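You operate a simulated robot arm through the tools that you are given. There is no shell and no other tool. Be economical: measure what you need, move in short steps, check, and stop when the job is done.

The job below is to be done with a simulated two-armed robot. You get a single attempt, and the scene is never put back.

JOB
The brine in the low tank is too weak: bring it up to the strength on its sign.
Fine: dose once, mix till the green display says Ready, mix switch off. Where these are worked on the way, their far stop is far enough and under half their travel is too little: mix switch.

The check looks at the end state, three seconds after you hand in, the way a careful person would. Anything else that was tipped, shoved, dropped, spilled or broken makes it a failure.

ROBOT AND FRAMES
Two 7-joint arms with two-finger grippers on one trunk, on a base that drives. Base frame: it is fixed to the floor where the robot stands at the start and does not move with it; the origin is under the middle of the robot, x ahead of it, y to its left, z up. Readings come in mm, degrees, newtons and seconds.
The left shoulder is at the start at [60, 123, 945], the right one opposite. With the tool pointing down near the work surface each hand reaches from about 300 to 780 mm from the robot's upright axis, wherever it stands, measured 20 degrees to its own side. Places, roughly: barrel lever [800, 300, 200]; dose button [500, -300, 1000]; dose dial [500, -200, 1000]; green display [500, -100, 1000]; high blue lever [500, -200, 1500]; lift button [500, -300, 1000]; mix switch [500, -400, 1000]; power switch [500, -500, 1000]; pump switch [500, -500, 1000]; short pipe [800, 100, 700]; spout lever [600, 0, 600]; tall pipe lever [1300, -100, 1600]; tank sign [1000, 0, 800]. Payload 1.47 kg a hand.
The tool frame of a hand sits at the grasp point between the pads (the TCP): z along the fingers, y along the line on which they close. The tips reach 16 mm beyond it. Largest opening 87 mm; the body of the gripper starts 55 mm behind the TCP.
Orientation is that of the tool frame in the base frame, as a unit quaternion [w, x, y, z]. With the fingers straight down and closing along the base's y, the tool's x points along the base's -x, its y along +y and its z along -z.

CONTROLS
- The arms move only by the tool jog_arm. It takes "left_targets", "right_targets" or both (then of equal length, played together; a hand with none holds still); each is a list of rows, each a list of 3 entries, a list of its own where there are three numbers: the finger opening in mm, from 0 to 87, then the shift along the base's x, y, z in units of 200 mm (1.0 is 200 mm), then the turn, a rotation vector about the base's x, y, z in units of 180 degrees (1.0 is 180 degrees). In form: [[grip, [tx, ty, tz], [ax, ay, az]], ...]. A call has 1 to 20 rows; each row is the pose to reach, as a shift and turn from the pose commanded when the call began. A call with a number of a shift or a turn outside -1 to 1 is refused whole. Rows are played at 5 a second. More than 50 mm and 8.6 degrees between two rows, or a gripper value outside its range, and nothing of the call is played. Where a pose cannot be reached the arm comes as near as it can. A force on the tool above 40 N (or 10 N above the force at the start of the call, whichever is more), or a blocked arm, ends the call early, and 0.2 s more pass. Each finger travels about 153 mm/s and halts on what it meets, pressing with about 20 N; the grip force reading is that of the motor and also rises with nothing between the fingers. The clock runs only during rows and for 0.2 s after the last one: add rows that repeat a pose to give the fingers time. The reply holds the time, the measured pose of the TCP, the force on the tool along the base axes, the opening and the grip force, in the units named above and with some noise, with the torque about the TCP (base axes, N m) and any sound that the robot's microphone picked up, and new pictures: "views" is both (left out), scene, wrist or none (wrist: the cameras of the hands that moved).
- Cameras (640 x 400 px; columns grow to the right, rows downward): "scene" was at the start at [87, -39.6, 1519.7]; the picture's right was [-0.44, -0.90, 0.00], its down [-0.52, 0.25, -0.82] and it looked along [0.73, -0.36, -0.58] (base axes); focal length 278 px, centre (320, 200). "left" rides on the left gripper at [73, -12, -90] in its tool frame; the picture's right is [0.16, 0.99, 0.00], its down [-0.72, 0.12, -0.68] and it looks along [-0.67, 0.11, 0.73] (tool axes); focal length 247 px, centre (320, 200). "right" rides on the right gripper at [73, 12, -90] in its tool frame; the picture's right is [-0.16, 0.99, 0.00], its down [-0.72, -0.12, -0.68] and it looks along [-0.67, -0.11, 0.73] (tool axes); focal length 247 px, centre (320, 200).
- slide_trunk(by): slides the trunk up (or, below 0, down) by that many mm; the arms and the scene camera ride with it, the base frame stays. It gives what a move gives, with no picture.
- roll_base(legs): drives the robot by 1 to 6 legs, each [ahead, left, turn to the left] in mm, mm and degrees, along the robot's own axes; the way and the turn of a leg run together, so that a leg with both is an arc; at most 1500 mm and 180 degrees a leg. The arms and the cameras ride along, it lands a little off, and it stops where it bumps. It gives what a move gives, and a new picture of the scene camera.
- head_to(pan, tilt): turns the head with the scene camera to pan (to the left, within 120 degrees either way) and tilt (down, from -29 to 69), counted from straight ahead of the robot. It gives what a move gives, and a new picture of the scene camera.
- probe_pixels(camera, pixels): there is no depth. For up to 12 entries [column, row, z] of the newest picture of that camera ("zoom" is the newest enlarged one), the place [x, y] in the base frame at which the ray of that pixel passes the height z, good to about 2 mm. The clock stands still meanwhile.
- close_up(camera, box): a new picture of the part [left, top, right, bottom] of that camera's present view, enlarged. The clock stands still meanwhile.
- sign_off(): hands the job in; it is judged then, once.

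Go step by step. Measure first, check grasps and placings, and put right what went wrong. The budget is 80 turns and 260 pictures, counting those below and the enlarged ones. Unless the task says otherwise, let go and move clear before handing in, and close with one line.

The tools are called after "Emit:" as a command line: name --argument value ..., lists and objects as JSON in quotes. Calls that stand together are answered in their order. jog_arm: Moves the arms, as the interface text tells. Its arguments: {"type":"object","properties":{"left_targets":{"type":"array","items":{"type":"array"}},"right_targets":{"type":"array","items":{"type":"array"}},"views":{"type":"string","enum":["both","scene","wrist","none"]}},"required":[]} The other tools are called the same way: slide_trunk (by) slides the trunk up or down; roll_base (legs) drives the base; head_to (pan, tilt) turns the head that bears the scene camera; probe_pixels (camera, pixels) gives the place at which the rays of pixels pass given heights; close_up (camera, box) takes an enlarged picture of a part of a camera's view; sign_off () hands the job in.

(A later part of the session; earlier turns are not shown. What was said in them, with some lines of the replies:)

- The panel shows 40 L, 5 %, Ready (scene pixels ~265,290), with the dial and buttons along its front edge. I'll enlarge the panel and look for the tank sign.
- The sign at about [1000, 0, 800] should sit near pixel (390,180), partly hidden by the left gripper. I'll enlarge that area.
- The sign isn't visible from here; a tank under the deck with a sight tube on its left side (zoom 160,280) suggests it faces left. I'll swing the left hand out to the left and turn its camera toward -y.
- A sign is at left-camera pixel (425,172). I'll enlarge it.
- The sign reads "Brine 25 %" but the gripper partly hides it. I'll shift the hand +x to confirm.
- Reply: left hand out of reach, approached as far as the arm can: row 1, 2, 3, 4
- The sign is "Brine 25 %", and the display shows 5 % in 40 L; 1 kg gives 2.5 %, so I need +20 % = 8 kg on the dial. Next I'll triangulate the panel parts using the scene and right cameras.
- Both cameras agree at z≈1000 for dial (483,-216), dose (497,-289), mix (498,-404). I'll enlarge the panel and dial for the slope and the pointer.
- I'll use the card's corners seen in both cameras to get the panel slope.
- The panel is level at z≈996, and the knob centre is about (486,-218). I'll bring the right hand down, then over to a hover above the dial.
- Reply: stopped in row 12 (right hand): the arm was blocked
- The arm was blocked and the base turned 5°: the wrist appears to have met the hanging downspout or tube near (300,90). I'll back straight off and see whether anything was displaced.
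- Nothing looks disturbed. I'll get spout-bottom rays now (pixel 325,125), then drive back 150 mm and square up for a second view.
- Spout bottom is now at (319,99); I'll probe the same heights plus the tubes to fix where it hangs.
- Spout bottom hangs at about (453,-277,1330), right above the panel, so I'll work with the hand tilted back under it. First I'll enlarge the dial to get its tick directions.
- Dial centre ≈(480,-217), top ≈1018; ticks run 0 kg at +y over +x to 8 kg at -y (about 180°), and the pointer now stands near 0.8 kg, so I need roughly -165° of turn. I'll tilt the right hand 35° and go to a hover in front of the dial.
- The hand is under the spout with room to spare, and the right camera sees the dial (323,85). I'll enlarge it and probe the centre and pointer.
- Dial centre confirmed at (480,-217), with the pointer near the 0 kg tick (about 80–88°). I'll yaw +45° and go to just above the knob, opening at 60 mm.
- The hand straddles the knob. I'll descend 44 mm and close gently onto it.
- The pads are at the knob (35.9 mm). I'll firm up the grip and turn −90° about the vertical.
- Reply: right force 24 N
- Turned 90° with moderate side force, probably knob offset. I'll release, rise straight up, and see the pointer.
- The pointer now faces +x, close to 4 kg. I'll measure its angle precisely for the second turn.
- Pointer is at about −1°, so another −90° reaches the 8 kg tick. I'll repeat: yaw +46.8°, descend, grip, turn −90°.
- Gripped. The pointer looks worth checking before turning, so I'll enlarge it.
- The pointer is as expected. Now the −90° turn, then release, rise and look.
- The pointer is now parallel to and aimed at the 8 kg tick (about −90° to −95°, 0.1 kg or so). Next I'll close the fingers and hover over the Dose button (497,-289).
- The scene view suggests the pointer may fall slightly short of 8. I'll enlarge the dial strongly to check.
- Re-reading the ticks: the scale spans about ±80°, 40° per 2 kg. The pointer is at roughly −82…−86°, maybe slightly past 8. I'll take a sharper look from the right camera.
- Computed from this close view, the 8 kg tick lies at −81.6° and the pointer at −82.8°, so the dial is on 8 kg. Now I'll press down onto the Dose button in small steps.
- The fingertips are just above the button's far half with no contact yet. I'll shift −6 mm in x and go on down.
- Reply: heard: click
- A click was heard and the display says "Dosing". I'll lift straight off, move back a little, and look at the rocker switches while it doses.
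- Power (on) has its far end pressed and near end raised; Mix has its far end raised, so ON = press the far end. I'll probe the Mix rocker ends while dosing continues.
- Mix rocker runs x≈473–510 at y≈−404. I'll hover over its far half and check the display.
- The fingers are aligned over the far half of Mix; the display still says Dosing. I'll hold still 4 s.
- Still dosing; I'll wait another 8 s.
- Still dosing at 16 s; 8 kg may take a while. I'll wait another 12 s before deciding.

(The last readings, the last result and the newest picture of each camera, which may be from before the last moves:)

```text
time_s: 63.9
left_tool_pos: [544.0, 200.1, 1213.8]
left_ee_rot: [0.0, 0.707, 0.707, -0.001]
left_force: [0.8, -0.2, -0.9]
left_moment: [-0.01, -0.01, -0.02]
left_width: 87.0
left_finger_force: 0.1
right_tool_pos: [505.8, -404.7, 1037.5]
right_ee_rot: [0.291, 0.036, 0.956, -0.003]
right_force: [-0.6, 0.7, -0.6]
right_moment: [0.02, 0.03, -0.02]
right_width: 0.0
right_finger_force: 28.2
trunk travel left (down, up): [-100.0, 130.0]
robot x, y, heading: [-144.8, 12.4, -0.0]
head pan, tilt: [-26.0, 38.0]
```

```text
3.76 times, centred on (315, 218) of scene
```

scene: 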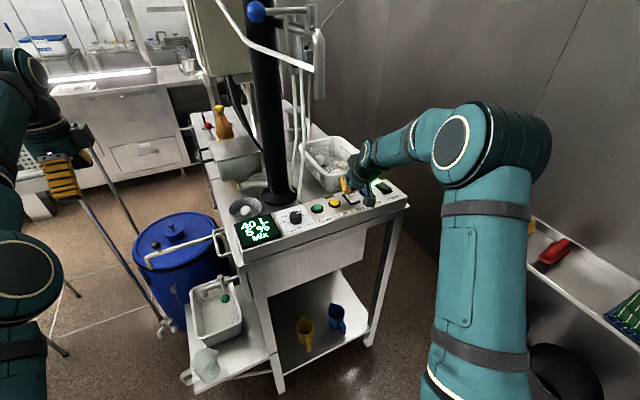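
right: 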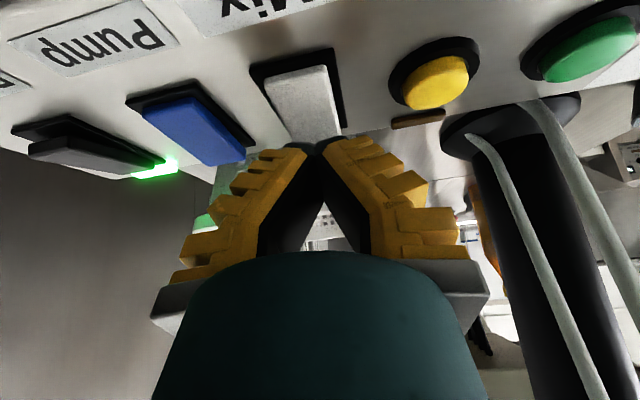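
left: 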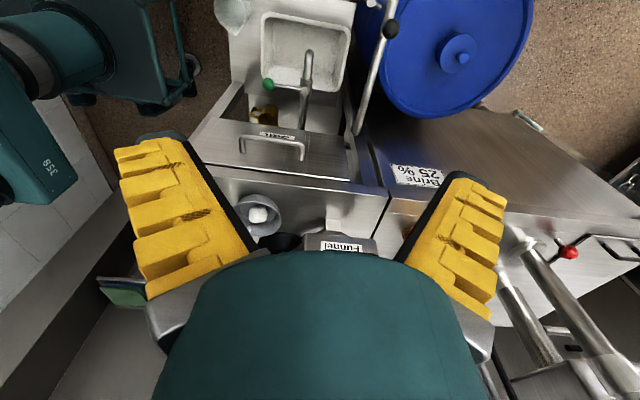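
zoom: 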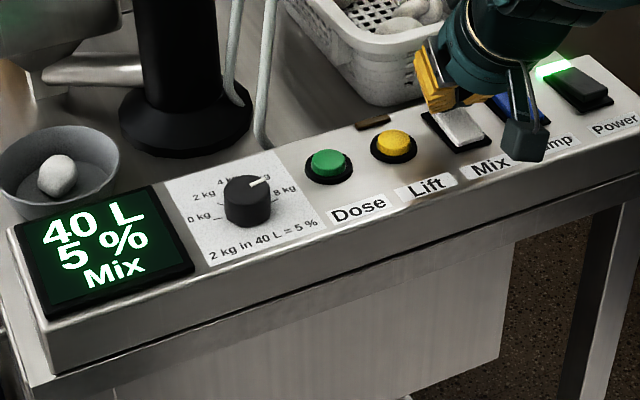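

Dosing is done and the display says "Mix". I'll press the far end of the Mix rocker.

Emit:
jog_arm --right_targets '[[0, [0, 0, -0.015], [0, 0, 0]], [0, [0, 0, -0.03], [0, 0, 0]], [0, [0, 0, -0.04], [0, 0, 0]], [0, [0, 0, -0.05], [0, 0, 0]], [0, [0, 0, -0.06], [0, 0, 0]], [0, [0, 0, -0.07], [0, 0, 0]]]'

Emit:
close_up --camera "scene" --box '[230, 165, 400, 270]'

```text
time_s: 65.3
left_tool_pos: [544.2, 200.8, 1212.5]
left_ee_rot: [0.0, 0.708, 0.707, 0.0]
left_force: [-0.1, -0.6, 0.7]
left_moment: [-0.01, 0.0, 0.0]
left_width: 86.9
left_finger_force: 0.1
right_tool_pos: [507.8, -403.7, 1024.0]
right_ee_rot: [0.293, 0.035, 0.955, -0.003]
right_force: [6.2, -1.2, 9.5]
right_moment: [-0.08, -0.04, 0.05]
right_width: 0.1
right_finger_force: 28.6
trunk travel left (down, up): [-100.0, 130.0]
robot x, y, heading: [-149.2, 11.8, -0.3]
head pan, tilt: [-26.0, 38.0]
```

scene: 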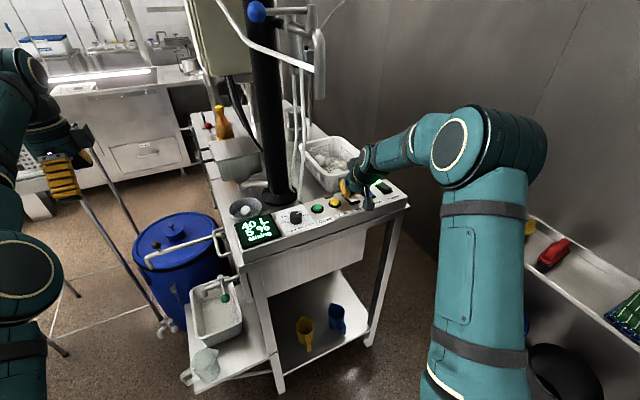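
right: 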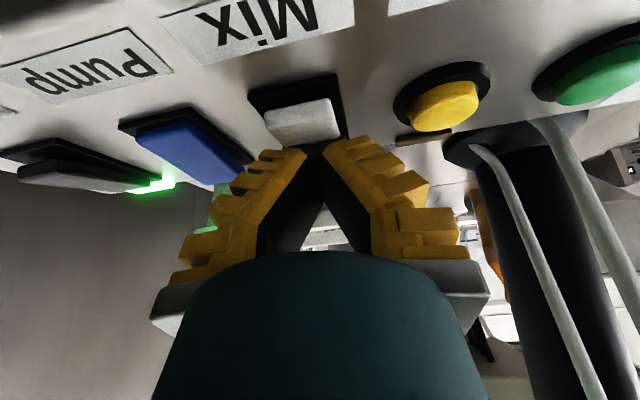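

```text
3.76 times, centred on (315, 218) of scene
```

zoom: 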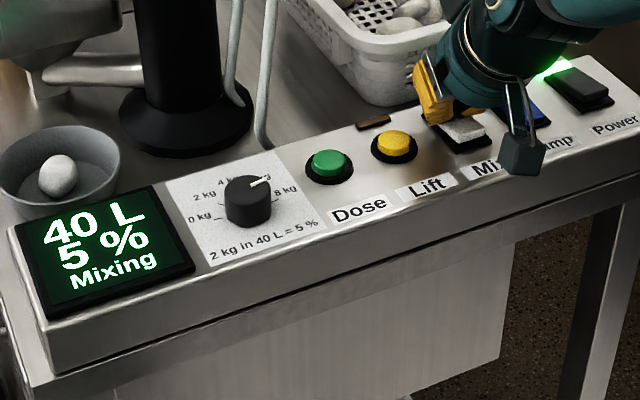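

The display says "Mixing". I'll press 3 mm more to seat the switch, then lift and hover above its near end, and wait.

Emit:
jog_arm --right_targets '[[0, [0, 0, -0.01], [0, 0, 0]], [0, [0, 0, -0.015], [0, 0, 0]], [0, [0, 0, 0.05], [0, 0, 0]], [0, [0, 0, 0.15], [0, 0, 0]], [0, [-0.06, 0, 0.17], [0, 0, 0]], [0, [-0.12, 0, 0.17], [0, 0, 0]], [0, [-0.12, 0, 0.12], [0, 0, 0]], [0, [-0.12, 0, 0.12], [0, 0, 0]]]'

Emit:
close_up --camera "scene" --box '[230, 165, 400, 270]'

Emit:
close_up --camera "right" --box '[220, 40, 420, 165]'

```text
time_s: 67.1
left_tool_pos: [543.6, 200.3, 1213.4]
left_ee_rot: [0.0, 0.706, 0.708, 0.0]
left_force: [0.7, -0.2, 1.4]
left_moment: [-0.01, 0.06, 0.01]
left_width: 87.1
left_finger_force: 0.0
right_tool_pos: [482.5, -405.3, 1047.4]
right_ee_rot: [0.291, 0.036, 0.956, -0.003]
right_force: [-0.5, -0.2, 0.4]
right_moment: [0.0, -0.03, 0.0]
right_width: 0.0
right_finger_force: 28.5
trunk travel left (down, up): [-100.0, 130.0]
robot x, y, heading: [-149.9, 12.8, 0.0]
head pan, tilt: [-26.0, 38.0]
```

scene: 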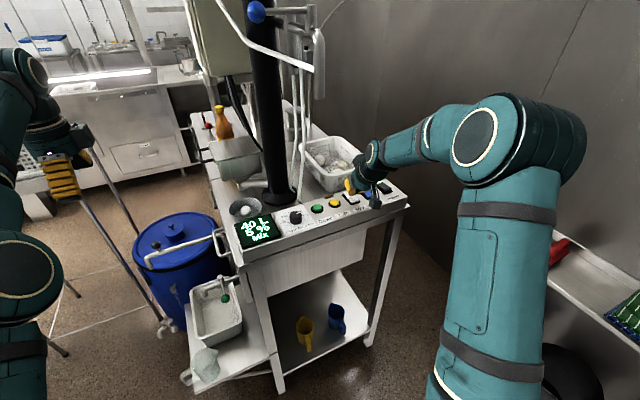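
right: 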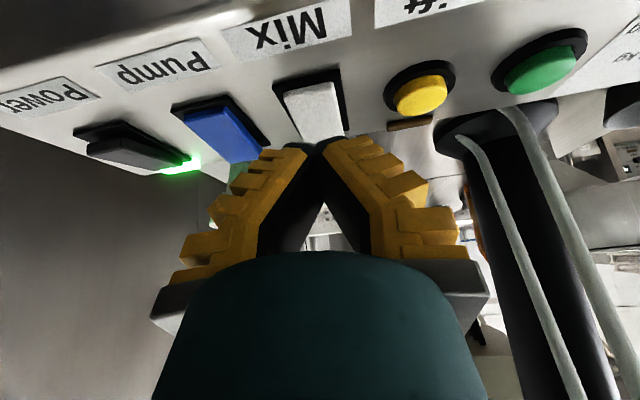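

```text
3.76 times, centred on (315, 218) of scene
```

zoom: 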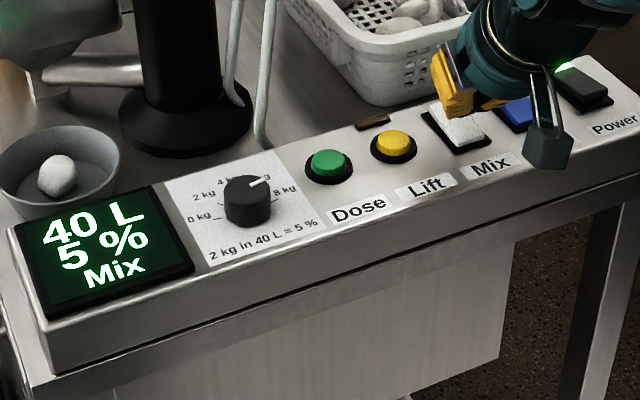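

```text
3.20 times, centred on (320, 102) of right
```

zoom: 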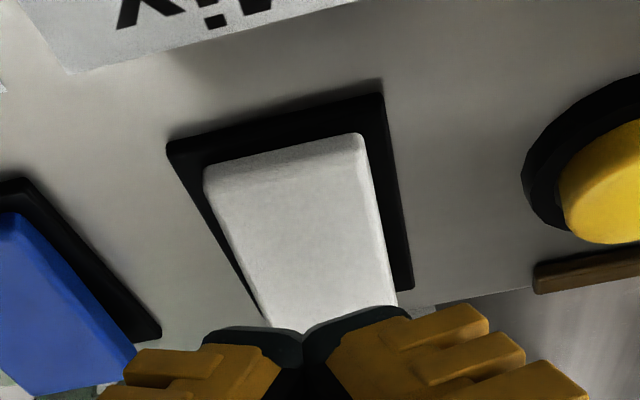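

The switch sprang back ("Mix" again): it wasn't pressed through. I'll press the far end again, deeper and nearer its edge.

Emit:
jog_arm --right_targets '[[0, [0.07, 0, 0], [0, 0, 0]], [0, [0.13, 0, 0], [0, 0, 0]], [0, [0.13, 0, -0.06], [0, 0, 0]], [0, [0.13, 0, -0.1], [0, 0, 0]], [0, [0.13, 0, -0.12], [0, 0, 0]], [0, [0.13, 0, -0.135], [0, 0, 0]], [0, [0.13, 0, -0.15], [0, 0, 0]], [0, [0.13, 0, -0.165], [0, 0, 0]], [0, [0.13, 0, -0.18], [0, 0, 0]], [0, [0.13, 0, -0.19], [0, 0, 0]]]'

Emit:
close_up --camera "scene" --box '[230, 165, 400, 270]'

```text
time_s: 68.9
left_tool_pos: [542.1, 200.4, 1212.9]
left_ee_rot: [0.0, 0.707, 0.707, 0.001]
left_force: [0.3, -0.2, -0.5]
left_moment: [0.01, -0.03, -0.01]
left_width: 87.0
left_finger_force: 0.0
right_tool_pos: [512.8, -404.9, 1023.2]
right_ee_rot: [0.301, 0.035, 0.953, -0.005]
right_force: [-2.1, 2.2, 11.5]
right_moment: [-0.13, 0.09, -0.03]
right_width: 0.2
right_finger_force: 28.6
trunk travel left (down, up): [-100.0, 130.0]
robot x, y, heading: [-151.3, 12.2, 0.1]
head pan, tilt: [-26.0, 38.0]
stopped in row 9 (right hand): the force on the tool passed its limit at 43 N (the readings are from after the stop); the commanded pose is now the measured one
```

scene: 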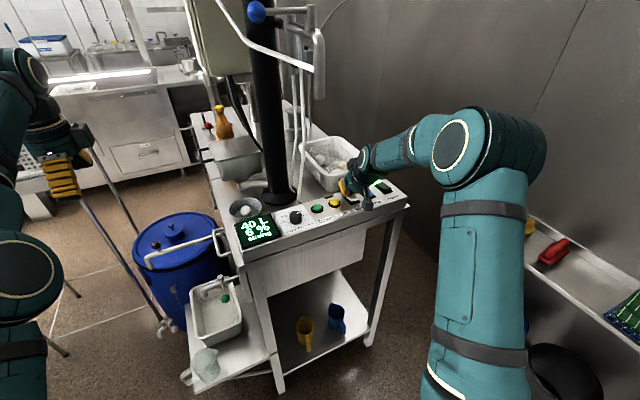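
right: 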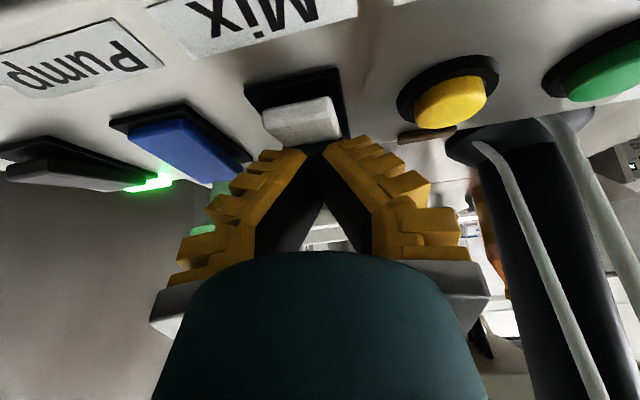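

```text
3.76 times, centred on (315, 218) of scene
```

zoom: 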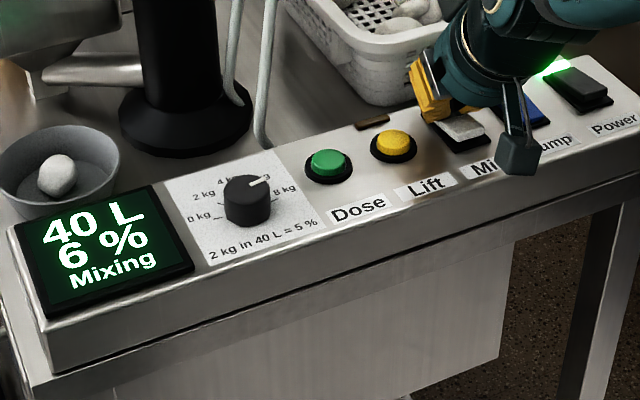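

Pressed to the stop; the display shows 6 %, Mixing. I'll lift to see whether it stays on.

Emit:
jog_arm --right_targets '[[0, [0, 0, 0.05], [0, 0, 0]], [0, [0, 0, 0.1], [0, 0, 0]], [0, [0, 0, 0.13], [0, 0, 0]], [0, [0, 0, 0.13], [0, 0, 0]], [0, [0, 0, 0.13], [0, 0, 0]]]' --views "wrist"

Emit:
close_up --camera "scene" --box '[230, 165, 400, 270]'

```text
time_s: 70.1
left_tool_pos: [544.5, 199.7, 1212.7]
left_ee_rot: [0.0, 0.707, 0.707, 0.0]
left_force: [0.5, 0.3, 0.1]
left_moment: [-0.02, 0.03, 0.0]
left_width: 87.0
left_finger_force: 0.1
right_tool_pos: [511.9, -405.3, 1046.0]
right_ee_rot: [0.299, 0.034, 0.954, -0.003]
right_force: [0.6, -1.6, -0.3]
right_moment: [0.0, -0.03, -0.02]
right_width: 0.0
right_finger_force: 28.4
trunk travel left (down, up): [-100.0, 130.0]
robot x, y, heading: [-148.1, 11.9, -0.2]
head pan, tilt: [-26.0, 38.0]
```

right: 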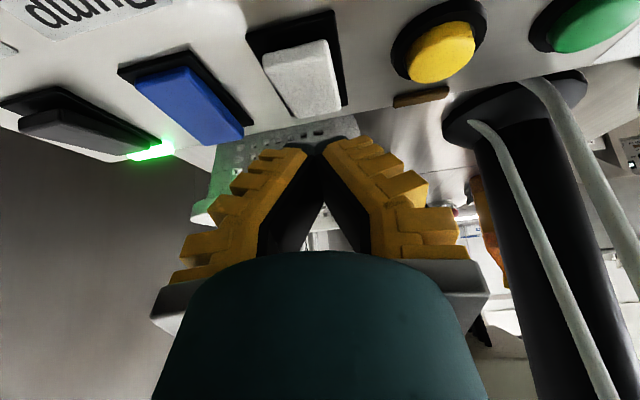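

```text
3.76 times, centred on (315, 218) of scene
```

zoom: 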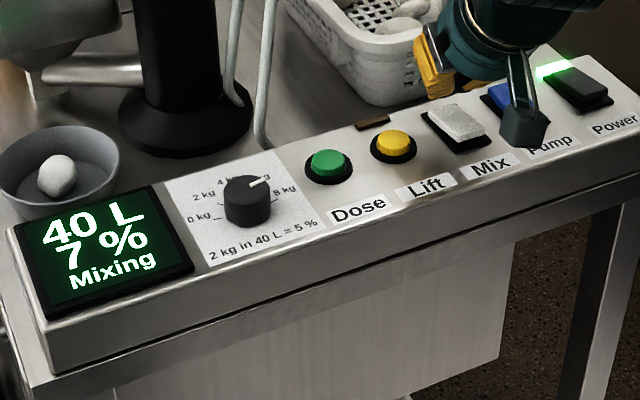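

It latched: 7 %, Mixing. I'll move over the near end of the switch and wait about 12 s.

Emit:
jog_arm --right_targets '[[0, [-0.08, 0, 0], [0, 0, 0]], [0, [-0.16, 0, 0], [0, 0, 0]], [0, [-0.16, 0, 0], [0, 0, 0]], [0, [-0.16, 0, 0], [0, 0, 0]], [0, [-0.16, 0, 0], [0, 0, 0]], [0, [-0.16, 0, 0], [0, 0, 0]], [0, [-0.16, 0, 0], [0, 0, 0]], [0, [-0.16, 0, 0], [0, 0, 0]], [0, [-0.16, 0, 0], [0, 0, 0]], [0, [-0.16, 0, 0], [0, 0, 0]], [0, [-0.16, 0, 0], [0, 0, 0]], [0, [-0.16, 0, 0], [0, 0, 0]], [0, [-0.16, 0, 0], [0, 0, 0]], [0, [-0.16, 0, 0], [0, 0, 0]], [0, [-0.16, 0, 0], [0, 0, 0]], [0, [-0.16, 0, 0], [0, 0, 0]], [0, [-0.16, 0, 0], [0, 0, 0]], [0, [-0.16, 0, 0], [0, 0, 0]], [0, [-0.16, 0, 0], [0, 0, 0]], [0, [-0.16, 0, 0], [0, 0, 0]]]' --views "wrist"

Emit:
jog_arm --right_targets '[[0, [0, 0, 0], [0, 0, 0]], [0, [0, 0, 0], [0, 0, 0]], [0, [0, 0, 0], [0, 0, 0]], [0, [0, 0, 0], [0, 0, 0]], [0, [0, 0, 0], [0, 0, 0]], [0, [0, 0, 0], [0, 0, 0]], [0, [0, 0, 0], [0, 0, 0]], [0, [0, 0, 0], [0, 0, 0]], [0, [0, 0, 0], [0, 0, 0]], [0, [0, 0, 0], [0, 0, 0]], [0, [0, 0, 0], [0, 0, 0]], [0, [0, 0, 0], [0, 0, 0]], [0, [0, 0, 0], [0, 0, 0]], [0, [0, 0, 0], [0, 0, 0]], [0, [0, 0, 0], [0, 0, 0]], [0, [0, 0, 0], [0, 0, 0]], [0, [0, 0, 0], [0, 0, 0]], [0, [0, 0, 0], [0, 0, 0]], [0, [0, 0, 0], [0, 0, 0]], [0, [0, 0, 0], [0, 0, 0]]]' --views "none"

Emit:
close_up --camera "scene" --box '[230, 165, 400, 270]'

```text
time_s: 74.3
left_tool_pos: [543.5, 199.8, 1212.9]
left_ee_rot: [0.0, 0.708, 0.707, 0.0]
left_force: [-0.1, -0.2, 0.1]
left_moment: [0.01, -0.04, 0.01]
left_width: 86.7
left_finger_force: 0.1
right_tool_pos: [480.2, -405.3, 1047.0]
right_ee_rot: [0.299, 0.035, 0.954, -0.004]
right_force: [0.0, 0.6, 0.5]
right_moment: [0.02, -0.02, 0.01]
right_width: 0.0
right_finger_force: 28.0
trunk travel left (down, up): [-100.0, 130.0]
robot x, y, heading: [-149.1, 12.7, 0.0]
head pan, tilt: [-26.0, 38.0]
```

right: 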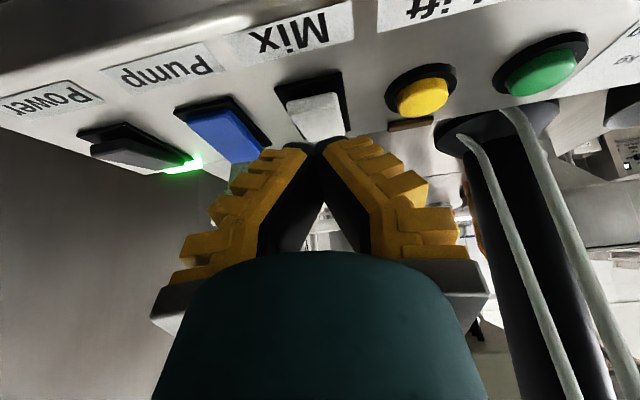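

```text
time_s: 78.5
left_tool_pos: [543.2, 199.5, 1211.7]
left_ee_rot: [0.0, 0.708, 0.706, 0.0]
left_force: [-0.4, -0.6, 0.6]
left_moment: [0.01, -0.01, 0.01]
left_width: 86.7
left_finger_force: 0.0
right_tool_pos: [479.6, -405.2, 1045.8]
right_ee_rot: [0.299, 0.035, 0.953, -0.004]
right_force: [-0.9, -0.7, 0.0]
right_moment: [-0.02, -0.01, 0.0]
right_width: 0.0
right_finger_force: 28.1
trunk travel left (down, up): [-100.0, 130.0]
robot x, y, heading: [-152.1, 13.3, -0.2]
head pan, tilt: [-26.0, 38.0]
```

```text
3.76 times, centred on (315, 218) of scene
```

zoom: 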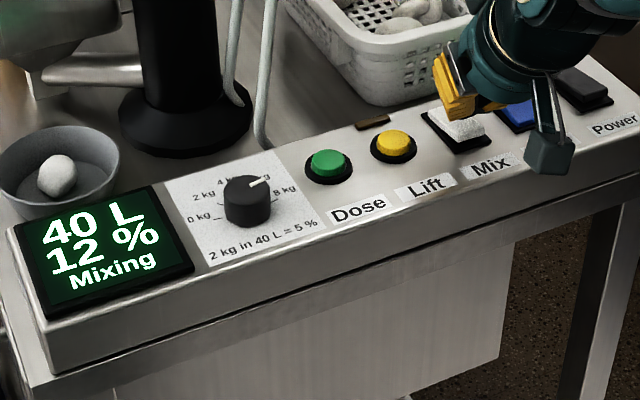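

12 % and rising 0.6 %/s, so about 22 s are left. I'll wait 20 s more.

Emit:
jog_arm --right_targets '[[0, [0, 0, 0], [0, 0, 0]], [0, [0, 0, 0], [0, 0, 0]], [0, [0, 0, 0], [0, 0, 0]], [0, [0, 0, 0], [0, 0, 0]], [0, [0, 0, 0], [0, 0, 0]], [0, [0, 0, 0], [0, 0, 0]], [0, [0, 0, 0], [0, 0, 0]], [0, [0, 0, 0], [0, 0, 0]], [0, [0, 0, 0], [0, 0, 0]], [0, [0, 0, 0], [0, 0, 0]], [0, [0, 0, 0], [0, 0, 0]], [0, [0, 0, 0], [0, 0, 0]], [0, [0, 0, 0], [0, 0, 0]], [0, [0, 0, 0], [0, 0, 0]], [0, [0, 0, 0], [0, 0, 0]], [0, [0, 0, 0], [0, 0, 0]], [0, [0, 0, 0], [0, 0, 0]], [0, [0, 0, 0], [0, 0, 0]], [0, [0, 0, 0], [0, 0, 0]], [0, [0, 0, 0], [0, 0, 0]]]' --views "none"

Emit:
jog_arm --right_targets '[[0, [0, 0, 0], [0, 0, 0]], [0, [0, 0, 0], [0, 0, 0]], [0, [0, 0, 0], [0, 0, 0]], [0, [0, 0, 0], [0, 0, 0]], [0, [0, 0, 0], [0, 0, 0]], [0, [0, 0, 0], [0, 0, 0]], [0, [0, 0, 0], [0, 0, 0]], [0, [0, 0, 0], [0, 0, 0]], [0, [0, 0, 0], [0, 0, 0]], [0, [0, 0, 0], [0, 0, 0]], [0, [0, 0, 0], [0, 0, 0]], [0, [0, 0, 0], [0, 0, 0]], [0, [0, 0, 0], [0, 0, 0]], [0, [0, 0, 0], [0, 0, 0]], [0, [0, 0, 0], [0, 0, 0]], [0, [0, 0, 0], [0, 0, 0]], [0, [0, 0, 0], [0, 0, 0]], [0, [0, 0, 0], [0, 0, 0]], [0, [0, 0, 0], [0, 0, 0]], [0, [0, 0, 0], [0, 0, 0]]]' --views "none"

Emit:
jog_arm --right_targets '[[0, [0, 0, 0], [0, 0, 0]], [0, [0, 0, 0], [0, 0, 0]], [0, [0, 0, 0], [0, 0, 0]], [0, [0, 0, 0], [0, 0, 0]], [0, [0, 0, 0], [0, 0, 0]], [0, [0, 0, 0], [0, 0, 0]], [0, [0, 0, 0], [0, 0, 0]], [0, [0, 0, 0], [0, 0, 0]], [0, [0, 0, 0], [0, 0, 0]], [0, [0, 0, 0], [0, 0, 0]], [0, [0, 0, 0], [0, 0, 0]], [0, [0, 0, 0], [0, 0, 0]], [0, [0, 0, 0], [0, 0, 0]], [0, [0, 0, 0], [0, 0, 0]], [0, [0, 0, 0], [0, 0, 0]], [0, [0, 0, 0], [0, 0, 0]], [0, [0, 0, 0], [0, 0, 0]], [0, [0, 0, 0], [0, 0, 0]], [0, [0, 0, 0], [0, 0, 0]], [0, [0, 0, 0], [0, 0, 0]]]' --views "none"

Emit:
jog_arm --right_targets '[[0, [0, 0, 0], [0, 0, 0]], [0, [0, 0, 0], [0, 0, 0]], [0, [0, 0, 0], [0, 0, 0]], [0, [0, 0, 0], [0, 0, 0]], [0, [0, 0, 0], [0, 0, 0]], [0, [0, 0, 0], [0, 0, 0]], [0, [0, 0, 0], [0, 0, 0]], [0, [0, 0, 0], [0, 0, 0]], [0, [0, 0, 0], [0, 0, 0]], [0, [0, 0, 0], [0, 0, 0]], [0, [0, 0, 0], [0, 0, 0]], [0, [0, 0, 0], [0, 0, 0]], [0, [0, 0, 0], [0, 0, 0]], [0, [0, 0, 0], [0, 0, 0]], [0, [0, 0, 0], [0, 0, 0]], [0, [0, 0, 0], [0, 0, 0]], [0, [0, 0, 0], [0, 0, 0]], [0, [0, 0, 0], [0, 0, 0]], [0, [0, 0, 0], [0, 0, 0]], [0, [0, 0, 0], [0, 0, 0]]]' --views "none"

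Emit:
jog_arm --right_targets '[[0, [0, 0, 0], [0, 0, 0]], [0, [0, 0, 0], [0, 0, 0]], [0, [0, 0, 0], [0, 0, 0]], [0, [0, 0, 0], [0, 0, 0]], [0, [0, 0, 0], [0, 0, 0]], [0, [0, 0, 0], [0, 0, 0]], [0, [0, 0, 0], [0, 0, 0]], [0, [0, 0, 0], [0, 0, 0]], [0, [0, 0, 0], [0, 0, 0]], [0, [0, 0, 0], [0, 0, 0]], [0, [0, 0, 0], [0, 0, 0]], [0, [0, 0, 0], [0, 0, 0]], [0, [0, 0, 0], [0, 0, 0]], [0, [0, 0, 0], [0, 0, 0]], [0, [0, 0, 0], [0, 0, 0]], [0, [0, 0, 0], [0, 0, 0]], [0, [0, 0, 0], [0, 0, 0]], [0, [0, 0, 0], [0, 0, 0]], [0, [0, 0, 0], [0, 0, 0]], [0, [0, 0, 0], [0, 0, 0]]]' --views "none"

Emit:
close_up --camera "scene" --box '[230, 165, 400, 270]'

```text
time_s: 82.7
left_tool_pos: [544.5, 200.6, 1212.7]
left_ee_rot: [0.0, 0.707, 0.707, 0.0]
left_force: [0.0, 0.0, 0.2]
left_moment: [-0.01, -0.03, -0.03]
left_width: 87.2
left_finger_force: 0.0
right_tool_pos: [479.5, -404.9, 1046.1]
right_ee_rot: [0.299, 0.036, 0.954, -0.004]
right_force: [0.5, -0.1, 0.9]
right_moment: [0.0, 0.01, 0.0]
right_width: 0.1
right_finger_force: 28.3
trunk travel left (down, up): [-100.0, 130.0]
robot x, y, heading: [-147.2, 15.5, 0.1]
head pan, tilt: [-26.0, 38.0]
```

```text
time_s: 86.9
left_tool_pos: [545.1, 199.8, 1213.0]
left_ee_rot: [0.0, 0.707, 0.707, 0.0]
left_force: [0.6, -0.3, 1.1]
left_moment: [0.01, -0.02, -0.01]
left_width: 86.8
left_finger_force: 0.0
right_tool_pos: [480.5, -404.6, 1048.5]
right_ee_rot: [0.298, 0.035, 0.954, -0.004]
right_force: [0.1, 0.4, 0.4]
right_moment: [0.01, 0.0, 0.04]
right_width: 0.0
right_finger_force: 27.8
trunk travel left (down, up): [-100.0, 130.0]
robot x, y, heading: [-148.5, 15.4, -0.1]
head pan, tilt: [-26.0, 38.0]
```

```text
time_s: 91.1
left_tool_pos: [543.1, 200.0, 1212.5]
left_ee_rot: [0.0, 0.707, 0.708, 0.0]
left_force: [-0.1, -0.1, -1.4]
left_moment: [0.0, -0.01, 0.0]
left_width: 87.1
left_finger_force: 0.3
right_tool_pos: [481.2, -404.5, 1045.2]
right_ee_rot: [0.299, 0.035, 0.954, -0.004]
right_force: [-0.7, 0.1, -0.3]
right_moment: [-0.02, -0.03, -0.01]
right_width: 0.0
right_finger_force: 28.0
trunk travel left (down, up): [-100.0, 130.0]
robot x, y, heading: [-149.9, 16.5, -0.2]
head pan, tilt: [-26.0, 38.0]
```

```text
time_s: 95.3
left_tool_pos: [544.2, 199.4, 1212.8]
left_ee_rot: [0.0, 0.707, 0.708, -0.001]
left_force: [0.5, -0.5, 0.6]
left_moment: [-0.01, 0.0, -0.01]
left_width: 87.0
left_finger_force: 0.0
right_tool_pos: [480.3, -405.5, 1046.2]
right_ee_rot: [0.299, 0.035, 0.954, -0.004]
right_force: [-0.8, 0.7, 0.6]
right_moment: [0.03, -0.02, 0.03]
right_width: 0.0
right_finger_force: 28.1
trunk travel left (down, up): [-100.0, 130.0]
robot x, y, heading: [-149.3, 12.5, 0.3]
head pan, tilt: [-26.0, 38.0]
```

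```text
time_s: 99.5
left_tool_pos: [544.6, 200.2, 1213.5]
left_ee_rot: [0.0, 0.707, 0.707, 0.001]
left_force: [-0.3, -0.6, -0.1]
left_moment: [0.0, -0.03, 0.01]
left_width: 87.2
left_finger_force: 0.1
right_tool_pos: [481.6, -405.6, 1046.2]
right_ee_rot: [0.299, 0.035, 0.953, -0.004]
right_force: [-0.3, 0.6, -0.8]
right_moment: [-0.01, 0.0, 0.03]
right_width: 0.0
right_finger_force: 27.7
trunk travel left (down, up): [-100.0, 130.0]
robot x, y, heading: [-149.7, 12.3, 0.0]
head pan, tilt: [-26.0, 38.0]
```

```text
3.76 times, centred on (315, 218) of scene
```

zoom: 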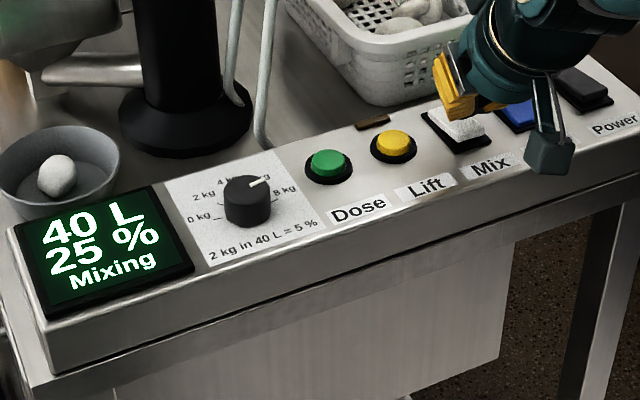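

25 % but still "Mixing"; I'll wait 4 s more for Ready.

Emit:
jog_arm --right_targets '[[0, [0, 0, 0], [0, 0, 0]], [0, [0, 0, 0], [0, 0, 0]], [0, [0, 0, 0], [0, 0, 0]], [0, [0, 0, 0], [0, 0, 0]], [0, [0, 0, 0], [0, 0, 0]], [0, [0, 0, 0], [0, 0, 0]], [0, [0, 0, 0], [0, 0, 0]], [0, [0, 0, 0], [0, 0, 0]], [0, [0, 0, 0], [0, 0, 0]], [0, [0, 0, 0], [0, 0, 0]], [0, [0, 0, 0], [0, 0, 0]], [0, [0, 0, 0], [0, 0, 0]], [0, [0, 0, 0], [0, 0, 0]], [0, [0, 0, 0], [0, 0, 0]], [0, [0, 0, 0], [0, 0, 0]], [0, [0, 0, 0], [0, 0, 0]], [0, [0, 0, 0], [0, 0, 0]], [0, [0, 0, 0], [0, 0, 0]], [0, [0, 0, 0], [0, 0, 0]], [0, [0, 0, 0], [0, 0, 0]]]' --views "wrist"

Emit:
close_up --camera "scene" --box '[230, 165, 400, 270]'

```text
time_s: 103.7
left_tool_pos: [543.9, 199.2, 1213.2]
left_ee_rot: [0.0, 0.707, 0.707, -0.001]
left_force: [-0.6, -0.2, 0.4]
left_moment: [0.02, -0.01, 0.03]
left_width: 87.3
left_finger_force: 0.0
right_tool_pos: [480.5, -405.9, 1046.6]
right_ee_rot: [0.299, 0.035, 0.954, -0.005]
right_force: [0.6, 0.3, 0.6]
right_moment: [-0.01, 0.0, -0.02]
right_width: 0.1
right_finger_force: 28.0
trunk travel left (down, up): [-100.0, 130.0]
robot x, y, heading: [-149.5, 11.4, -0.0]
head pan, tilt: [-26.0, 38.0]
```

right: 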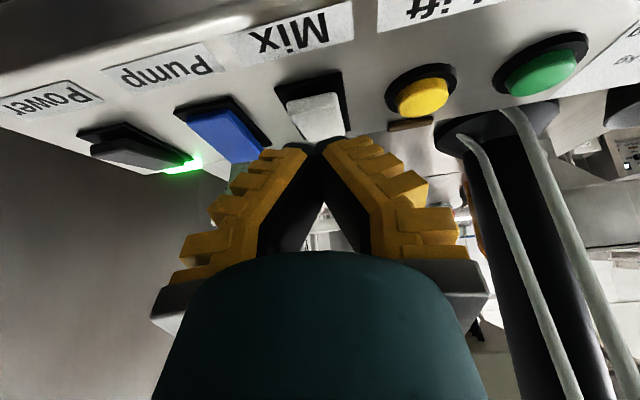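

```text
3.76 times, centred on (315, 218) of scene
```

zoom: 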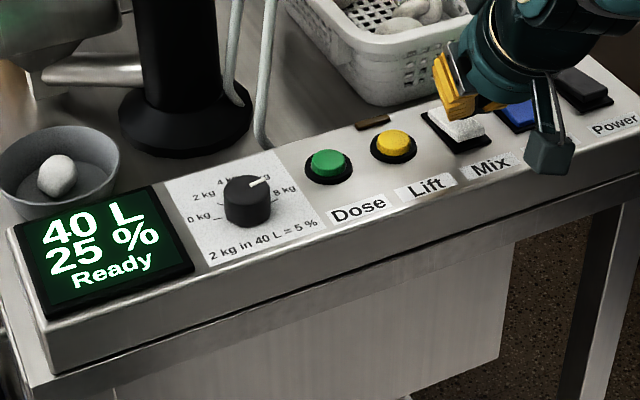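

"Ready" at 25 %. Now I'll press the near end of Mix to its stop to switch it off, then lift.

Emit:
jog_arm --right_targets '[[0, [0, 0, -0.05], [0, 0, 0]], [0, [0, 0, -0.08], [0, 0, 0]], [0, [0, 0, -0.1], [0, 0, 0]], [0, [0, 0, -0.115], [0, 0, 0]], [0, [0, 0, -0.13], [0, 0, 0]], [0, [0, 0, -0.145], [0, 0, 0]], [0, [0, 0, -0.16], [0, 0, 0]], [0, [0, 0, -0.175], [0, 0, 0]], [0, [0, 0, -0.19], [0, 0, 0]]]'

Emit:
close_up --camera "right" --box '[220, 60, 420, 185]'

```text
time_s: 105.6
left_tool_pos: [541.0, 201.3, 1214.5]
left_ee_rot: [0.001, 0.707, 0.707, 0.0]
left_force: [0.1, 0.5, 0.6]
left_moment: [0.02, 0.02, 0.02]
left_width: 86.7
left_finger_force: 0.0
right_tool_pos: [481.2, -406.0, 1020.5]
right_ee_rot: [0.308, 0.035, 0.951, -0.007]
right_force: [-7.8, 2.7, 16.4]
right_moment: [0.08, 0.18, -0.05]
right_width: 6.3
right_finger_force: 28.5
trunk travel left (down, up): [-100.0, 130.0]
robot x, y, heading: [-149.8, 15.4, -0.2]
head pan, tilt: [-26.0, 38.0]
stopped in row 9 (right hand): the force on the tool passed its limit at 43 N (the readings are from after the stop); the commanded pose is now the measured one
```

scene: 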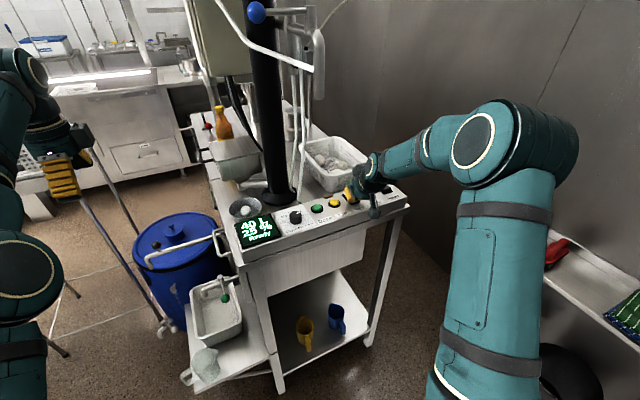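
right: 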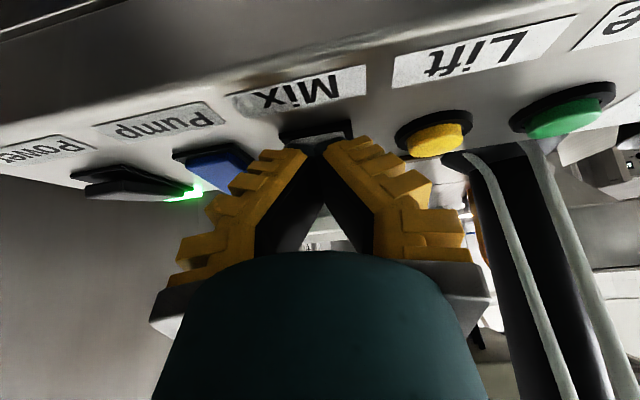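

```text
3.20 times, centred on (320, 122) of right
```

zoom: 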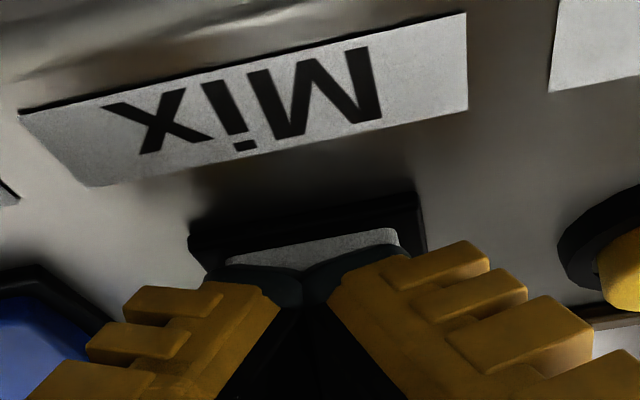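

It was pressed to the stop (43 N). I'll lift clear, draw back, and check the switch and display.

Emit:
jog_arm --right_targets '[[0, [0, 0, 0.06], [0, 0, 0]], [0, [0, 0, 0.18], [0, 0, 0]], [0, [-0.1, 0, 0.35], [0, 0, 0]], [0, [-0.25, -0.1, 0.4], [0, 0, 0]], [0, [-0.4, -0.2, 0.4], [0, 0, 0]], [0, [-0.55, -0.3, 0.4], [0, 0, 0]], [0, [-0.7, -0.4, 0.4], [0, 0, 0]], [0, [-0.7, -0.4, 0.4], [0, 0, 0]]]'

Emit:
close_up --camera "scene" --box '[230, 165, 400, 270]'

Emit:
close_up --camera "scene" --box '[320, 175, 410, 231]'

```text
time_s: 107.4
left_tool_pos: [543.4, 200.6, 1212.8]
left_ee_rot: [0.0, 0.707, 0.707, 0.0]
left_force: [0.3, -0.8, -0.2]
left_moment: [0.0, 0.01, 0.01]
left_width: 87.1
left_finger_force: 0.1
right_tool_pos: [343.7, -486.1, 1100.3]
right_ee_rot: [0.306, 0.035, 0.951, -0.006]
right_force: [0.7, 0.1, -0.4]
right_moment: [-0.02, 0.01, 0.04]
right_width: 0.0
right_finger_force: 27.9
trunk travel left (down, up): [-100.0, 130.0]
robot x, y, heading: [-146.6, 13.1, -0.0]
head pan, tilt: [-26.0, 38.0]
```

scene: 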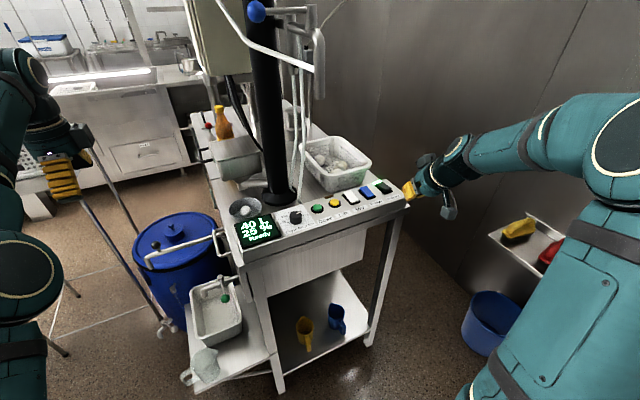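
right: 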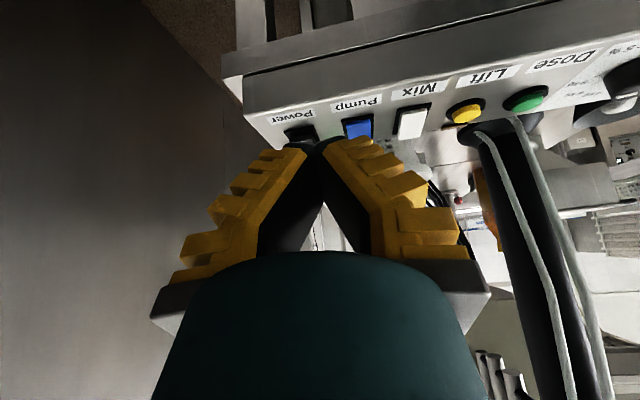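

```text
3.76 times, centred on (315, 218) of scene
```

zoom: 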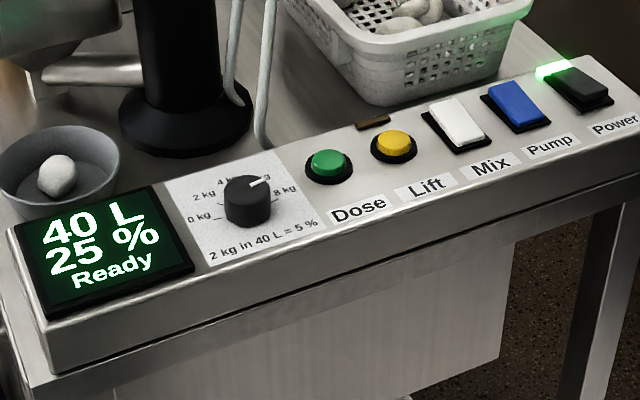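

```text
7.11 times, centred on (365, 203) of scene
```

zoom: 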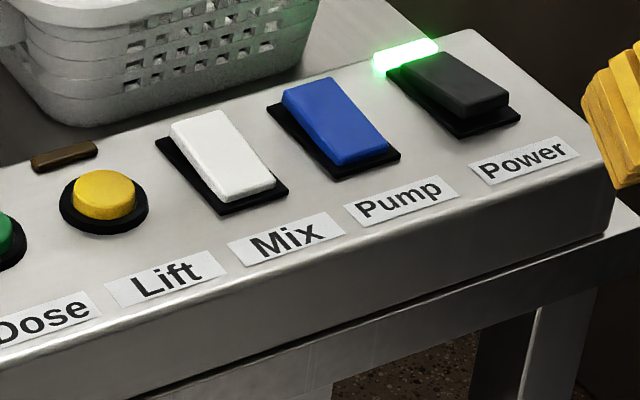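

The display reads 40 L, 25 %, Ready. The Mix rocker has the same tilt as Pump, which is off; both hands are clear and nothing looks disturbed, so I'm handing in.

Emit:
sign_off

```text
The job is handed in.
```

The brine in the low tank now reads 25 %, matching its sign: I dosed 8 kg once, mixed until the display said Ready, and switched the mixer off.
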